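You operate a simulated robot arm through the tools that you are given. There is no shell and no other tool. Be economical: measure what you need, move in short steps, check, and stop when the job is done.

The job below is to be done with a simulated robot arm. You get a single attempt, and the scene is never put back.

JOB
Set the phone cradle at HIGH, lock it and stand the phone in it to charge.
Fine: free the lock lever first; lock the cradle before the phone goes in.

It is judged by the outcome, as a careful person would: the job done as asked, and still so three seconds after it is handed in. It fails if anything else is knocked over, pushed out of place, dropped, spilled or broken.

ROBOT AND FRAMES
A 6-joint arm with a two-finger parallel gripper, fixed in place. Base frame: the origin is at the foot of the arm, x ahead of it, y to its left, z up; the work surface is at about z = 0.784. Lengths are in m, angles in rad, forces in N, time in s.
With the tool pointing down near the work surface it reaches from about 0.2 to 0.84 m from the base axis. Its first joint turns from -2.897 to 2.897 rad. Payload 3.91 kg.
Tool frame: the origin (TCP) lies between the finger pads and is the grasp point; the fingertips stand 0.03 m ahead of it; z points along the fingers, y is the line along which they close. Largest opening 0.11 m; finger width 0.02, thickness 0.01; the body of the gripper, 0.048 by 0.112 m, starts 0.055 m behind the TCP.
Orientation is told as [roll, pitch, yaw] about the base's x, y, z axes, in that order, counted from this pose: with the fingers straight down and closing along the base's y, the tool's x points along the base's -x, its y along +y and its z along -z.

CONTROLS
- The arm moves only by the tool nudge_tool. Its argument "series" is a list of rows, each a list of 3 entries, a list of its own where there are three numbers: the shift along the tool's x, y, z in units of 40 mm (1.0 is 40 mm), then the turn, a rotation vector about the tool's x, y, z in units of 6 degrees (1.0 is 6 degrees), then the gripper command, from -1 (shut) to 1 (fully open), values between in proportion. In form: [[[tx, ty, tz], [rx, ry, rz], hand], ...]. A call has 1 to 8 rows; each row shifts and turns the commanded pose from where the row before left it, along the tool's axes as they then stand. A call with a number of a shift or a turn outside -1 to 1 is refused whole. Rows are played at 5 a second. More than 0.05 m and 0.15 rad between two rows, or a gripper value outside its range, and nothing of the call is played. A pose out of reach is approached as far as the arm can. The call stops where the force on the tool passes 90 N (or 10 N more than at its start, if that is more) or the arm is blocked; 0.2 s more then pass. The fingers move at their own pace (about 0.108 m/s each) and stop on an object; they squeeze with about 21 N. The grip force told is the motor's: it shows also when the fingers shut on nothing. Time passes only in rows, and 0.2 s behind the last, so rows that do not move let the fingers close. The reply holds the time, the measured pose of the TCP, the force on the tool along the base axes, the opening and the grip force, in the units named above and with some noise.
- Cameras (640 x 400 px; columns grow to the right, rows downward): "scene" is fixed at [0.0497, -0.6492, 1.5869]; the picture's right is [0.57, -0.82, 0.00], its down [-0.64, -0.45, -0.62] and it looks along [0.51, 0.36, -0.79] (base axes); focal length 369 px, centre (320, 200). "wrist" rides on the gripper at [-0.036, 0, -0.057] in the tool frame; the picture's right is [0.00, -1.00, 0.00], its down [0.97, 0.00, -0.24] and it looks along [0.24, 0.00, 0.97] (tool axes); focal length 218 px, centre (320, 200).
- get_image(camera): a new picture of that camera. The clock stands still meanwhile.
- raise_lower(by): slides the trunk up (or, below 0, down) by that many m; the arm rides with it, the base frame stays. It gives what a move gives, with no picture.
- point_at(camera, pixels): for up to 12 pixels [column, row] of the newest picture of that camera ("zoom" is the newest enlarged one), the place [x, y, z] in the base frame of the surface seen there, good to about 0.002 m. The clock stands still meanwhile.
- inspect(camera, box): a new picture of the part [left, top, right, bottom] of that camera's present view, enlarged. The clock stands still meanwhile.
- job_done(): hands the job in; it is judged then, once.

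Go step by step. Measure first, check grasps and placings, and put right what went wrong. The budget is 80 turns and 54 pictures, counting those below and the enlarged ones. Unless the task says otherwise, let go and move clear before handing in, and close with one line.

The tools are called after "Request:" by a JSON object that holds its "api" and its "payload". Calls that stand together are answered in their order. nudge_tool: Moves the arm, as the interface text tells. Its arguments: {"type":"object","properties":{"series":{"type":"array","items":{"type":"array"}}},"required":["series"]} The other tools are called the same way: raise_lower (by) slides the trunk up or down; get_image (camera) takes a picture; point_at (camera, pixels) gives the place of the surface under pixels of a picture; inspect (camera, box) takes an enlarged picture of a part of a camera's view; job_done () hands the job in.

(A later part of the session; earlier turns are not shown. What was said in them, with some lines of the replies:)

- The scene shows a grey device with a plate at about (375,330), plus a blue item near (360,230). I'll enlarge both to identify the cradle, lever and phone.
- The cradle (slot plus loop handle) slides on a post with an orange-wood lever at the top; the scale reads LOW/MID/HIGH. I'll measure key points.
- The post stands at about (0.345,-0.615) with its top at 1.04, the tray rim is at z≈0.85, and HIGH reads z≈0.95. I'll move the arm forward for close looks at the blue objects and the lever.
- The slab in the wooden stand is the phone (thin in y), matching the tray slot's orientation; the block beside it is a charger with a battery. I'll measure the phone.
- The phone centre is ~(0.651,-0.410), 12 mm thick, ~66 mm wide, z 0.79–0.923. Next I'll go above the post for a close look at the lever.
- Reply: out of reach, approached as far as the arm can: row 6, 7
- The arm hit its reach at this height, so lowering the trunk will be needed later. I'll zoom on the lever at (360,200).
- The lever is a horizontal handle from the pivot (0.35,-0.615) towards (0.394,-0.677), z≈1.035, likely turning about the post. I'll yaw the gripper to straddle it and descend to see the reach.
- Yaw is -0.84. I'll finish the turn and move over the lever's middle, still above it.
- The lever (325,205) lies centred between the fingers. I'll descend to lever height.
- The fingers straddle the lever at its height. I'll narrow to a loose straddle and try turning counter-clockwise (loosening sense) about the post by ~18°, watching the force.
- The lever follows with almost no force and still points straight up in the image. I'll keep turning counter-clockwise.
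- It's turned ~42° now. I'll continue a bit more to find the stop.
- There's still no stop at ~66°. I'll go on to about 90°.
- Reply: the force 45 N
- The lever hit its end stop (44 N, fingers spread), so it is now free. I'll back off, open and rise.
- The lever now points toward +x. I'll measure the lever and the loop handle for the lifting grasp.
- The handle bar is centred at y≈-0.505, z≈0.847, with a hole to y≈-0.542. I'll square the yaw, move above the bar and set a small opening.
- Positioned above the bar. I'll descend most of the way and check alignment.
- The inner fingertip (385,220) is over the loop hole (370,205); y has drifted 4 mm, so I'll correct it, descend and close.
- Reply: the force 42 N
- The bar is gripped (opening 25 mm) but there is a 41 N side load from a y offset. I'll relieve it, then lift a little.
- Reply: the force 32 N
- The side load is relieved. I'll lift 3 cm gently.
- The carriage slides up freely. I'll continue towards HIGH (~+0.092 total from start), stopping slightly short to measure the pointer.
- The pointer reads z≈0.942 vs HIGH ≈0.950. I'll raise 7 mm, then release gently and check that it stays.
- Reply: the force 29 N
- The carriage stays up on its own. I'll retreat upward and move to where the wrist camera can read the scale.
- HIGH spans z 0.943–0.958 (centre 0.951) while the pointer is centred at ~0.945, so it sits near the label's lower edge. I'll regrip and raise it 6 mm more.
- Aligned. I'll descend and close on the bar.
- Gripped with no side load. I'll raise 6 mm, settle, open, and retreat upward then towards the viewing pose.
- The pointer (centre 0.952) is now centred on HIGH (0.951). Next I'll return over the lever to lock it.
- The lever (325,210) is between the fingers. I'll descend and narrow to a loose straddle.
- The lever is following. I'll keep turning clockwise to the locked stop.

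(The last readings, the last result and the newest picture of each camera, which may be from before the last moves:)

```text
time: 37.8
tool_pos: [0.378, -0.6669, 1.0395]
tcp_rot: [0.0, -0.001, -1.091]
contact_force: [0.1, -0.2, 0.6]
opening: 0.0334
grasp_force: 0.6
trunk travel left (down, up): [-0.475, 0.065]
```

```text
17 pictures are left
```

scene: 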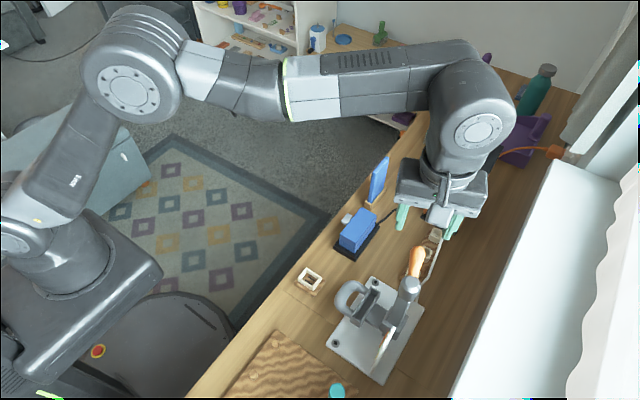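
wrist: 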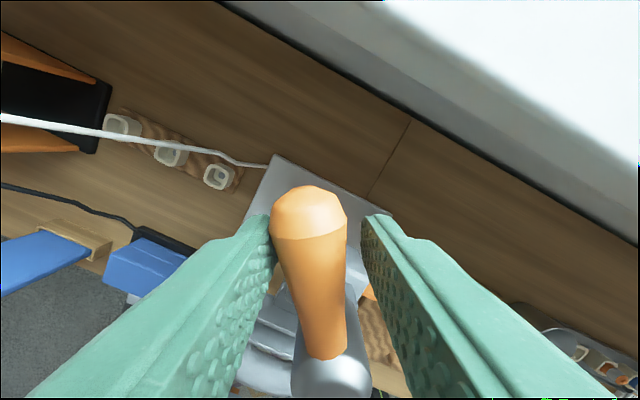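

Lever is now about at its original angle with no resistance yet. I'll push two more steps to feel for the stop.

Request:
{"api": "nudge_tool", "payload": {"series": [[[0.008, -0.148, 0], [0, 0, 1], -0.4], [[0.008, -0.1, 0], [0, 0, 0.5], -0.4]]}}

Request:
{"api": "get_image", "payload": {"camera": "wrist"}}

```text
time: 38.4
tool_pos: [0.3756, -0.6666, 1.039]
tcp_rot: [0.0, 0.002, -1.245]
contact_force: [18.3, 16.7, -1.1]
opening: 0.044
grasp_force: 11.1
trunk travel left (down, up): [-0.475, 0.065]
```

```text
16 pictures are left
```

wrist: 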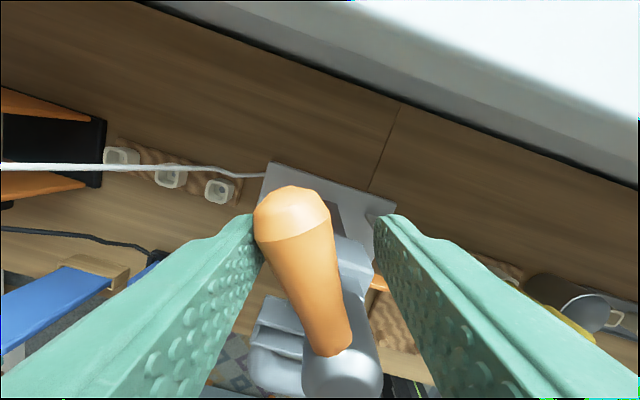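

The stop is felt (~25 N), so the lever is locked. I'll back off, open and rise, then check lever angle.

Request:
{"api": "nudge_tool", "payload": {"series": [[[0.008, 0.148, 0], [0, 0, -1], 0.1], [[0.008, 0.1, 0], [0, 0, -0.5], 0.1], [[0, 0, 0], [0, 0, 0], 0.1], [[0, 0, -0.8], [0, 0, 0], 0.1], [[0, 0, -0.8], [0, 0, 0], 0.1], [[0, 0, -0.8], [0, 0, 0], 0.1]]}}

Request:
{"api": "get_image", "payload": {"camera": "wrist"}}

Request:
{"api": "point_at", "payload": {"camera": "wrist", "pixels": [[325, 265], [322, 175], [322, 210]]}}

```text
time: 39.8
tool_pos: [0.3784, -0.6674, 1.1356]
tcp_rot: [0.002, 0.0, -1.089]
contact_force: [-0.8, -0.6, 0.0]
opening: 0.0607
grasp_force: 0.1
trunk travel left (down, up): [-0.475, 0.065]
```

```text
15 pictures are left
```

wrist: 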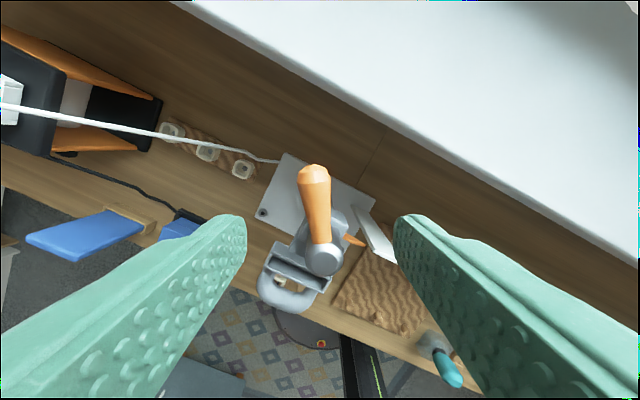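

```text
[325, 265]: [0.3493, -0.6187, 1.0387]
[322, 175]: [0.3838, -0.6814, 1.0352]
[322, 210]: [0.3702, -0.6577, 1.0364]
```

The lever rests at ≈-61° (original ≈-56°), so it's locked. Next I'll square the yaw and go above the phone.

Request:
{"api": "nudge_tool", "payload": {"series": [[[0, 0, 0], [0, 0, -1], 0], [[0, 0, 0], [0, 0, -1], 0], [[0, 0, 0], [0, 0, -1], 0], [[0, 0, 0], [0, 0, -1], 0], [[0, 0, 0], [0, 0, -1], 0], [[0, 0, 0], [0, 0, -1], 0], [[0, 0, 0], [0, 0, -1], 0], [[0, 0, 0], [0, 0, -1], 0]]}}

Request:
{"api": "nudge_tool", "payload": {"series": [[[0, 0, 0], [0, 0, -1], -0.3], [[0, 0, 0], [0, 0, -1], -0.3], [[0, 0, 0], [0, 0, -0.4], -0.3], [[0, 0.9, 0], [0, 0, 0], -0.3], [[0, 0.9, 0], [0, 0, 0], -0.3], [[0, 0.9, 0], [0, 0, 0], -0.3], [[0, 0.9, 0], [0, 0, 0], -0.3]]}}

```text
time: 41.6
tool_pos: [0.3779, -0.6652, 1.1344]
tcp_rot: [0.0, 0.002, -0.25]
contact_force: [0.3, -0.3, -0.3]
opening: 0.0549
grasp_force: 0.1
trunk travel left (down, up): [-0.475, 0.065]
```

```text
time: 43.2
tool_pos: [0.381, -0.5202, 1.1354]
tcp_rot: [-0.001, -0.001, 0.0]
contact_force: [0.3, 0.0, 0.9]
opening: 0.0382
grasp_force: 0.0
trunk travel left (down, up): [-0.475, 0.065]
```

Request:
{"api": "nudge_tool", "payload": {"series": [[[-0.964, 0.395, 0], [0, 0, 0], -0.3], [[-0.964, 0.395, 0], [0, 0, 0], -0.3], [[-0.964, 0.395, 0.3], [0, 0, 0], -0.3], [[-0.964, 0.395, 0.3], [0, 0, 0], -0.3], [[-0.964, 0.395, 0.4], [0, 0, 0], -0.3], [[-0.964, 0.395, 0.4], [0, 0, 0], -0.3], [[-0.964, 0.395, 0.4], [0, 0, 0], -0.3]]}}

Request:
{"api": "get_image", "payload": {"camera": "wrist"}}

```text
time: 44.8
tool_pos: [0.6523, -0.4093, 1.0614]
tcp_rot: [0.0, 0.0, 0.0]
contact_force: [0.9, -0.2, 0.2]
opening: 0.0385
grasp_force: 0.1
trunk travel left (down, up): [-0.475, 0.065]
```

```text
14 pictures are left
```

wrist: 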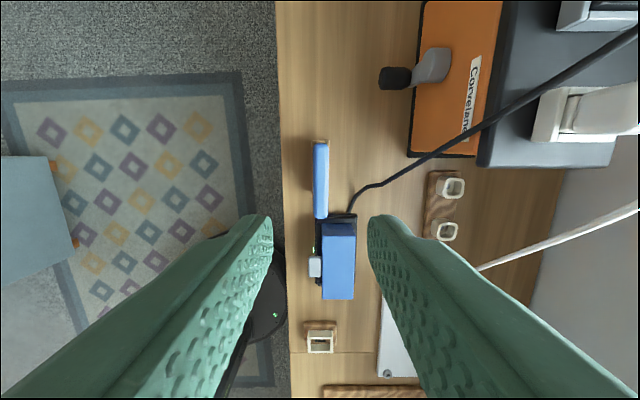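

Request:
{"api": "inspect", "payload": {"camera": "wrist", "box": [280, 120, 380, 240]}}

```text
3.33 times, centred on (330, 180) of wrist
```

zoom: 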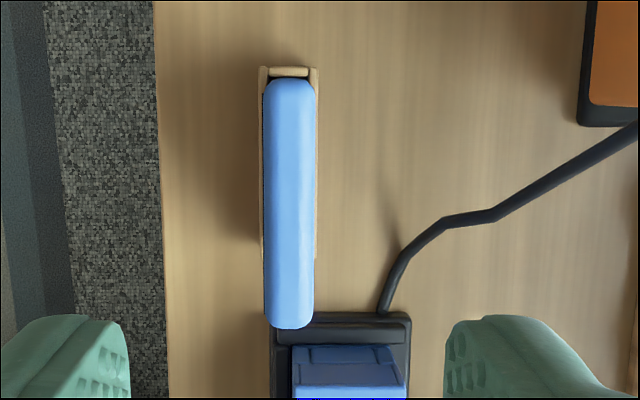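

Request:
{"api": "point_at", "payload": {"camera": "zoom", "pixels": [[290, 84], [290, 322], [267, 200], [311, 200], [290, 200], [267, 120], [312, 120], [268, 290], [311, 290], [290, 70]]}}

```text
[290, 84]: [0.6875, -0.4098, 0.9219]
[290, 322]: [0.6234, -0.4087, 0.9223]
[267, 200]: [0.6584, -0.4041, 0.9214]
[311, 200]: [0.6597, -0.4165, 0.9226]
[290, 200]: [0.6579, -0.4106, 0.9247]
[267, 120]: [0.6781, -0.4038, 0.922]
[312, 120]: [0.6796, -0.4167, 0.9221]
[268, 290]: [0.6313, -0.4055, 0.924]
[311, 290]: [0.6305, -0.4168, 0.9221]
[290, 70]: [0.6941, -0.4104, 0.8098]
```

The phone top spans x≈0.621–0.689, y -0.404…-0.417, upright and square. I'll descend and grip at z≈0.905.

Request:
{"api": "nudge_tool", "payload": {"series": [[[-0.05, -0.03, 0.9], [0, 0, 0], -0.3], [[0, 0, 0.9], [0, 0, 0], -0.3], [[0, 0, 0.9], [0, 0, 0], -0.3], [[0, 0, 0.8], [0, 0, 0], -0.3], [[0, 0, 0.4], [0, 0, 0], -0.3], [[0, 0, 0], [0, 0, 0], -0.3]]}}

Request:
{"api": "get_image", "payload": {"camera": "wrist"}}

```text
time: 46.2
tool_pos: [0.6518, -0.4092, 0.9065]
tcp_rot: [-0.001, 0.001, -0.001]
contact_force: [0.1, 0.8, -0.2]
opening: 0.0384
grasp_force: 0.1
trunk travel left (down, up): [-0.475, 0.065]
```

```text
12 pictures are left
```

wrist: 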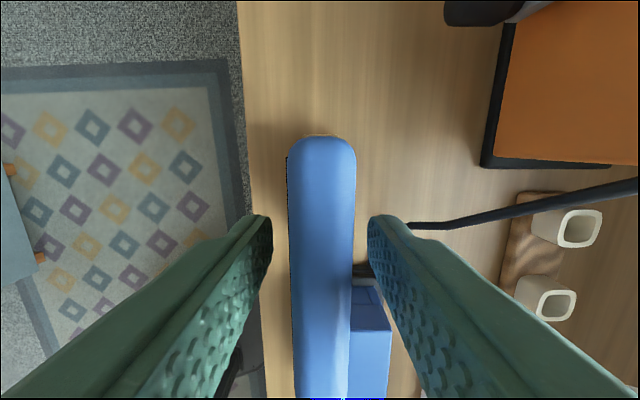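

The phone is centred between the fingers. I'll close on it.

Request:
{"api": "nudge_tool", "payload": {"series": [[[0, 0, 0], [0, 0, 0], -0.6], [[0, 0, 0], [0, 0, 0], -0.9], [[0, 0, 0], [0, 0, 0], -0.9], [[0, 0, 0], [0, 0, 0], -0.9]]}}

```text
time: 47.2
tool_pos: [0.6525, -0.4096, 0.9065]
tcp_rot: [-0.001, 0.0, -0.001]
contact_force: [-0.7, -0.4, 0.4]
opening: 0.0139
grasp_force: 20.7
trunk travel left (down, up): [-0.475, 0.065]
```

Firm grip (14 mm). I'll lift straight up.

Request:
{"api": "nudge_tool", "payload": {"series": [[[0, 0, -0.5], [0, 0, 0], -0.9], [[0, 0, -0.8], [0, 0, 0], -0.9], [[0, 0, -0.9], [0, 0, 0], -0.9], [[0, 0, -0.9], [0, 0, 0], -0.9], [[0, 0, -0.8], [0, 0, 0], -0.9]]}}

Request:
{"api": "get_image", "payload": {"camera": "wrist"}}

```text
time: 48.4
tool_pos: [0.6465, -0.4128, 1.0627]
tcp_rot: [0.001, 0.001, 0.0]
contact_force: [-0.2, -0.6, -1.6]
opening: 0.0136
grasp_force: 20.9
trunk travel left (down, up): [-0.475, 0.065]
```

```text
11 pictures are left
```

wrist: 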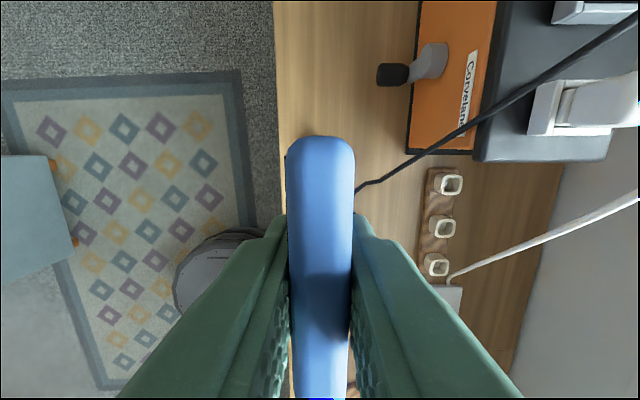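

Phone lifted clean. I'll measure its far edge relative to the TCP, and carry it inward to above the tray.

Request:
{"api": "point_at", "payload": {"camera": "wrist", "pixels": [[321, 140], [321, 150], [321, 220]]}}

Request:
{"api": "nudge_tool", "payload": {"series": [[[0.9, 0, -0.2], [0, 0, 0], -0.9], [[0.9, 0, -0.2], [0, 0, 0], -0.9], [[0.9, -0.2, -0.3], [0, 0, 0], -0.9], [[0.9, -0.4, -0.3], [0, 0, 0], -0.9], [[0.9, -0.5, -0.3], [0, 0, 0], -0.9], [[0.9, -0.5, -0.3], [0, 0, 0], -0.9], [[0.9, -0.5, -0.2], [0, 0, 0], -0.9], [[0.9, -0.4, 0], [0, 0, 0], -0.9]]}}

```text
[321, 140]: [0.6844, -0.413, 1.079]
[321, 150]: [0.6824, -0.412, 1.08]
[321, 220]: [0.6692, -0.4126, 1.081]
```

```text
time: 50.2
tool_pos: [0.361, -0.5092, 1.1353]
tcp_rot: [-0.001, 0.001, 0.0]
contact_force: [0.2, 0.3, -3.0]
opening: 0.0137
grasp_force: 20.8
trunk travel left (down, up): [-0.475, 0.065]
```

Now I'll view the phone over the tray from the scene camera to align x and y.

Request:
{"api": "inspect", "payload": {"camera": "scene", "box": [320, 180, 460, 340]}}

Request:
{"api": "get_image", "payload": {"camera": "wrist"}}

```text
2.50 times, centred on (390, 260) of scene
```

zoom: 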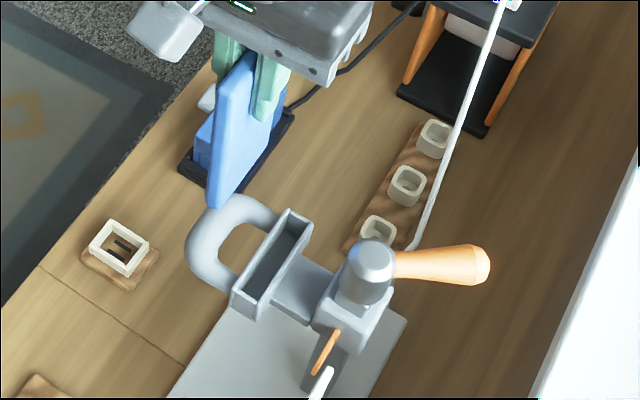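

```text
9 pictures are left
```

wrist: 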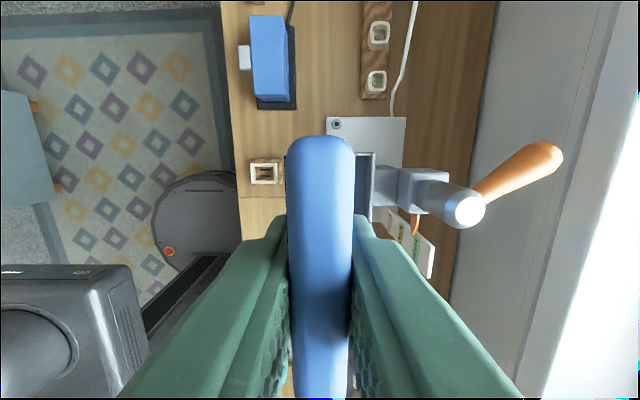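

Request:
{"api": "point_at", "payload": {"camera": "zoom", "pixels": [[210, 180], [214, 202], [221, 130], [235, 170], [290, 211], [309, 224], [233, 288], [258, 318], [246, 302], [299, 222], [275, 240], [290, 262]]}}

Request:
{"api": "point_at", "payload": {"camera": "wrist", "pixels": [[320, 140], [320, 200], [368, 155], [360, 170], [373, 170], [366, 190]]}}

```text
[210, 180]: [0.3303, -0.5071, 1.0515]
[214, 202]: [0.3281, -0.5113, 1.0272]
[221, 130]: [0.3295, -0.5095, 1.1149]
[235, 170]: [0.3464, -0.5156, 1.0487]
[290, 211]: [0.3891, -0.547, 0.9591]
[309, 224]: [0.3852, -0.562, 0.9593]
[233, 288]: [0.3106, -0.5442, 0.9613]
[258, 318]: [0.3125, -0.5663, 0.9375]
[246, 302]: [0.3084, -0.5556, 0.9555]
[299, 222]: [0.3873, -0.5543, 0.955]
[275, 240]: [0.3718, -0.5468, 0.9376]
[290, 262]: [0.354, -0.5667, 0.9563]
```

```text
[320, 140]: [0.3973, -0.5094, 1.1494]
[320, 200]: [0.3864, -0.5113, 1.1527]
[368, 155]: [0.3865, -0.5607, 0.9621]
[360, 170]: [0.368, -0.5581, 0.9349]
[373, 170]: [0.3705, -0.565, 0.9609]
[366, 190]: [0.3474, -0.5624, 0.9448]
```

Slot: y -0.547…-0.5625 (centre -0.555), x centre 0.350. The phone is centred at TCP+(0.002,0). I'll shift above the slot and lower to just above the rim.

Request:
{"api": "nudge_tool", "payload": {"series": [[[0.165, -0.57, 0], [0, 0, 0], -0.9], [[0.165, -0.57, 0], [0, 0, 0], -0.9], [[0, 0, 0.5], [0, 0, 0], -0.9], [[0, 0, 0.6], [0, 0, 0], -0.9], [[0, 0, 0], [0, 0, 0], -0.9]]}}

Request:
{"api": "inspect", "payload": {"camera": "scene", "box": [340, 220, 430, 330]}}

```text
time: 51.4
tool_pos: [0.3496, -0.5576, 1.0913]
tcp_rot: [0.001, 0.001, 0.0]
contact_force: [-1.1, 0.2, -1.3]
opening: 0.0136
grasp_force: 20.8
trunk travel left (down, up): [-0.475, 0.065]
```

```text
3.64 times, centred on (385, 275) of scene
```

zoom: 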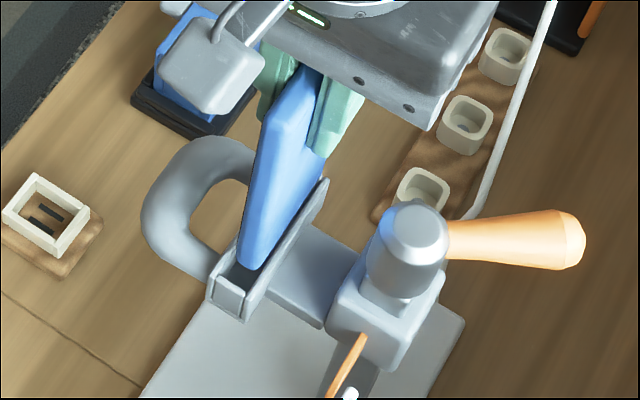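

Request:
{"api": "point_at", "payload": {"camera": "zoom", "pixels": [[242, 240], [248, 262], [246, 220], [275, 225], [250, 180], [224, 280], [255, 285], [216, 285], [245, 302], [265, 270], [300, 215], [322, 190]]}}

```text
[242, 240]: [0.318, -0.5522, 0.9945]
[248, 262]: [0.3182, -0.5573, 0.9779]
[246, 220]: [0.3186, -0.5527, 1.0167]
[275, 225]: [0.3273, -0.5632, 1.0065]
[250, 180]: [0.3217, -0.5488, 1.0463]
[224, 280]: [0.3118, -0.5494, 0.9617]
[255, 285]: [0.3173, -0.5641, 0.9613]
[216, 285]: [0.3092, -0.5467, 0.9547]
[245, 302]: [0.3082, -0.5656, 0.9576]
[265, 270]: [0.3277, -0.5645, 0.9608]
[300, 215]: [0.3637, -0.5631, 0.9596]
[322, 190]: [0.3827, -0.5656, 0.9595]
```

The phone is ~2 mm too far in -y and +x. I'll correct and lower gently into the slot.

Request:
{"api": "nudge_tool", "payload": {"series": [[[0.05, 0.05, 0], [0, 0, 0], -0.9], [[0, 0, 0], [0, 0, 0], -0.9], [[0, 0, 0.25], [0, 0, 0], -0.9], [[0, 0, 0.25], [0, 0, 0], -0.9], [[0, 0, 0.2], [0, 0, 0], -0.9]]}}

```text
time: 52.6
tool_pos: [0.3485, -0.5562, 1.0629]
tcp_rot: [-0.001, 0.002, 0.001]
contact_force: [-0.1, 0.0, -0.7]
opening: 0.0139
grasp_force: 21.0
trunk travel left (down, up): [-0.475, 0.065]
```

The bottom is inside the slot with no contact force. I'll lower the rest in small steps.

Request:
{"api": "nudge_tool", "payload": {"series": [[[0, 0, 0.1], [0, 0, 0], -0.9], [[0, 0, 0.1], [0, 0, 0], -0.9], [[0, 0, 0.05], [0, 0, 0], -0.9]]}}

Request:
{"api": "inspect", "payload": {"camera": "scene", "box": [340, 220, 430, 330]}}

```text
time: 53.4
tool_pos: [0.3476, -0.5551, 1.0553]
tcp_rot: [-0.006, 0.0, -0.001]
contact_force: [-1.3, -1.1, 15.1]
opening: 0.0138
grasp_force: 21.0
trunk travel left (down, up): [-0.475, 0.065]
```

```text
3.64 times, centred on (385, 275) of scene
```

zoom: 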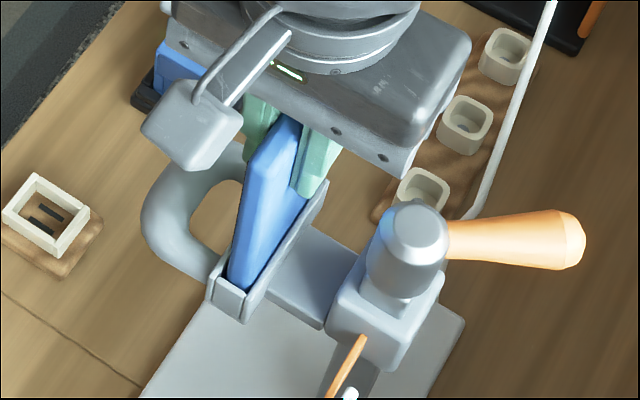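

15 N upward contact at z 1.055, so the phone has reached the floor. I'll press a touch more to see if it's fully seated.

Request:
{"api": "nudge_tool", "payload": {"series": [[[0, 0, 0.05], [0, 0, 0], -0.9], [[0, 0, 0], [0, 0, 0], -0.9]]}}

Request:
{"api": "point_at", "payload": {"camera": "zoom", "pixels": [[238, 280], [245, 285], [240, 250], [262, 262], [245, 302], [262, 285], [350, 360], [290, 160]]}}

```text
time: 54.0
tool_pos: [0.3465, -0.5545, 1.0536]
tcp_rot: [-0.005, -0.004, 0.001]
contact_force: [3.0, -6.2, 32.9]
opening: 0.0139
grasp_force: 21.3
trunk travel left (down, up): [-0.475, 0.065]
```

```text
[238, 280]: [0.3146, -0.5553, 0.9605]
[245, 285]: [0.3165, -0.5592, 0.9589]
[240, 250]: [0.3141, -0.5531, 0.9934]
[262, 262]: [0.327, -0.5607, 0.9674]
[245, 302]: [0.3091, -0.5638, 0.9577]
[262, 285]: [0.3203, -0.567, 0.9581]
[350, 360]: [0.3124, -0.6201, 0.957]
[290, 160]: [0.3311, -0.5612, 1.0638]
```

It's solid, so the phone is seated and the lock holds. I'll relax the press, open slightly and withdraw upward.

Request:
{"api": "nudge_tool", "payload": {"series": [[[0, 0, -0.1], [0, 0, 0], -0.9], [[0, 0, 0], [0, 0, 0], -0.6], [[0, 0, 0], [0, 0, 0], -0.45], [[0, 0, 0], [0, 0, 0], -0.45], [[0, 0, -0.5], [0, 0, 0], -0.45], [[0, 0, -0.8], [0, 0, 0], -0.45], [[0, 0, -0.9], [0, 0, 0], -0.45]]}}

Request:
{"api": "inspect", "payload": {"camera": "scene", "box": [330, 200, 440, 340]}}

```text
time: 55.6
tool_pos: [0.3468, -0.5526, 1.1402]
tcp_rot: [0.0, 0.0, 0.001]
contact_force: [-0.1, 0.2, 0.4]
opening: 0.0303
grasp_force: 0.1
trunk travel left (down, up): [-0.475, 0.065]
```

```text
2.86 times, centred on (385, 270) of scene
```

zoom: 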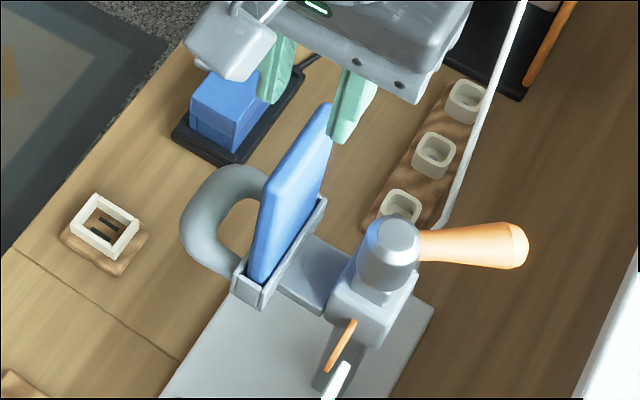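

The phone stands upright in the tray. I'll move clear to the viewing pose and verify the pointer at HIGH.

Request:
{"api": "nudge_tool", "payload": {"series": [[[0, 0, -0.6], [0, 0, 0], -0.45], [[0.9, 0.6, 0], [0, 0, 0], -0.45], [[0.9, 0.9, 0], [0, 0, 0], -0.45], [[0.9, 0.9, 0.3], [0, 0, 0], -0.45], [[0.9, 0.9, 0.5], [0, 0, 0], -0.45], [[0, 0.4, 0.5], [0, 0, 0], -0.45]]}}

Request:
{"api": "inspect", "payload": {"camera": "wrist", "box": [460, 0, 640, 140]}}

Request:
{"api": "get_image", "payload": {"camera": "scene"}}

```text
refused: row 3 steps farther than a row can; nothing moved
```

```text
2.86 times, centred on (550, 70) of wrist
```

zoom: 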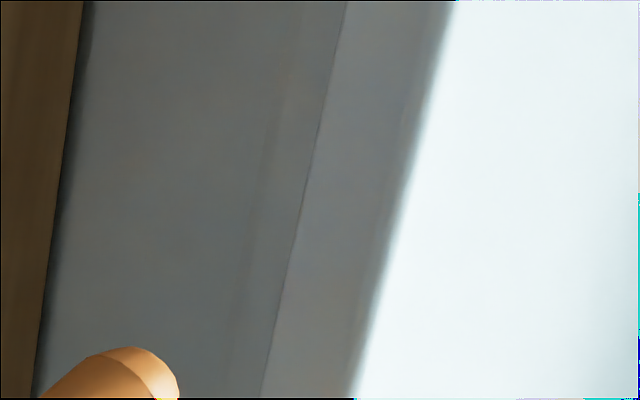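

```text
4 pictures are left
```

scene: 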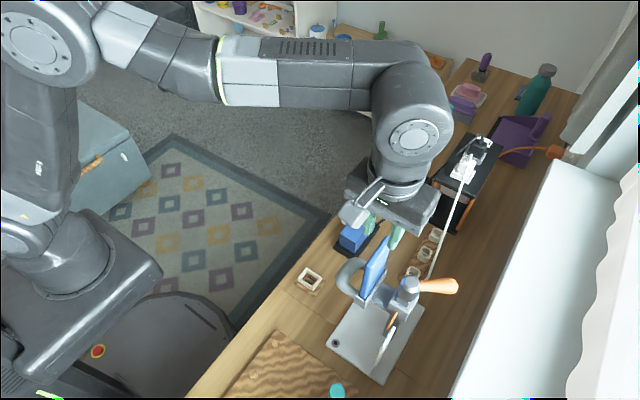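

That move was refused (row 3 was too long), so I'll repeat it with shorter rows.

Request:
{"api": "nudge_tool", "payload": {"series": [[[0, 0, -0.6], [0, 0, 0], -0.45], [[0.7, 0.7, 0], [0, 0, 0], -0.45], [[0.7, 0.7, 0], [0, 0, 0], -0.45], [[0.7, 0.7, 0], [0, 0, 0], -0.45], [[0.7, 0.7, 0.3], [0, 0, 0], -0.45], [[0.7, 0.7, 0.5], [0, 0, 0], -0.45], [[0.2, 0.2, 0.9], [0, 0, 0], -0.45]]}}

Request:
{"api": "get_image", "payload": {"camera": "wrist"}}

```text
time: 57.2
tool_pos: [0.2006, -0.402, 1.0986]
tcp_rot: [0.0, 0.001, -0.003]
contact_force: [0.2, 0.2, 0.2]
opening: 0.0305
grasp_force: 0.0
trunk travel left (down, up): [-0.475, 0.065]
```

```text
3 pictures are left
```

wrist: 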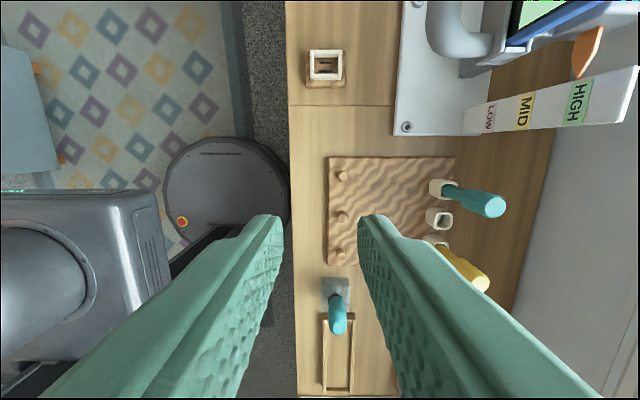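

The pointer (585,65) sits at HIGH, and the phone's +y face now shows a lit screen at (545,10). I'll check the numbers once.

Request:
{"api": "point_at", "payload": {"camera": "wrist", "pixels": [[579, 72], [581, 52], [598, 35], [572, 110], [588, 105]]}}

Request:
{"api": "inspect", "payload": {"camera": "wrist", "box": [460, 0, 640, 140]}}

```text
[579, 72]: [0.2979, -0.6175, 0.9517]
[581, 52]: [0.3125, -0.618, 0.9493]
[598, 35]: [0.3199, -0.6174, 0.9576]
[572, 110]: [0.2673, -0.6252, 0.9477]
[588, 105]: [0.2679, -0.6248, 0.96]
```

```text
2.86 times, centred on (550, 70) of wrist
```

zoom: 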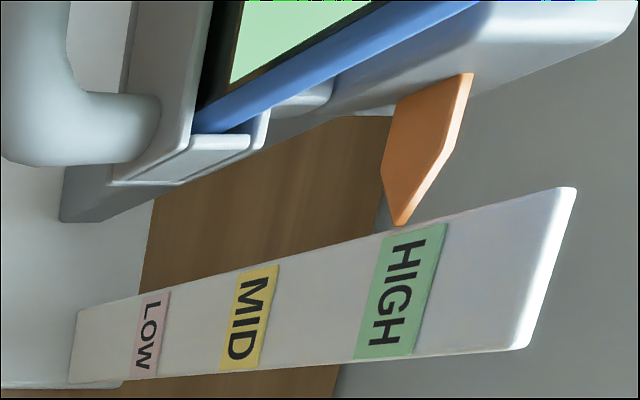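

The pointer is still on HIGH (≈0.951), the lever is locked, the phone's screen is lit in the cradle, and the gripper is clear. I'm handing in.

Request:
{"api": "job_done", "payload": {}}

```text
The job is handed in.
```

The cradle is set at HIGH and locked, the phone is standing in it with its screen lit, and the arm is clear of everything.
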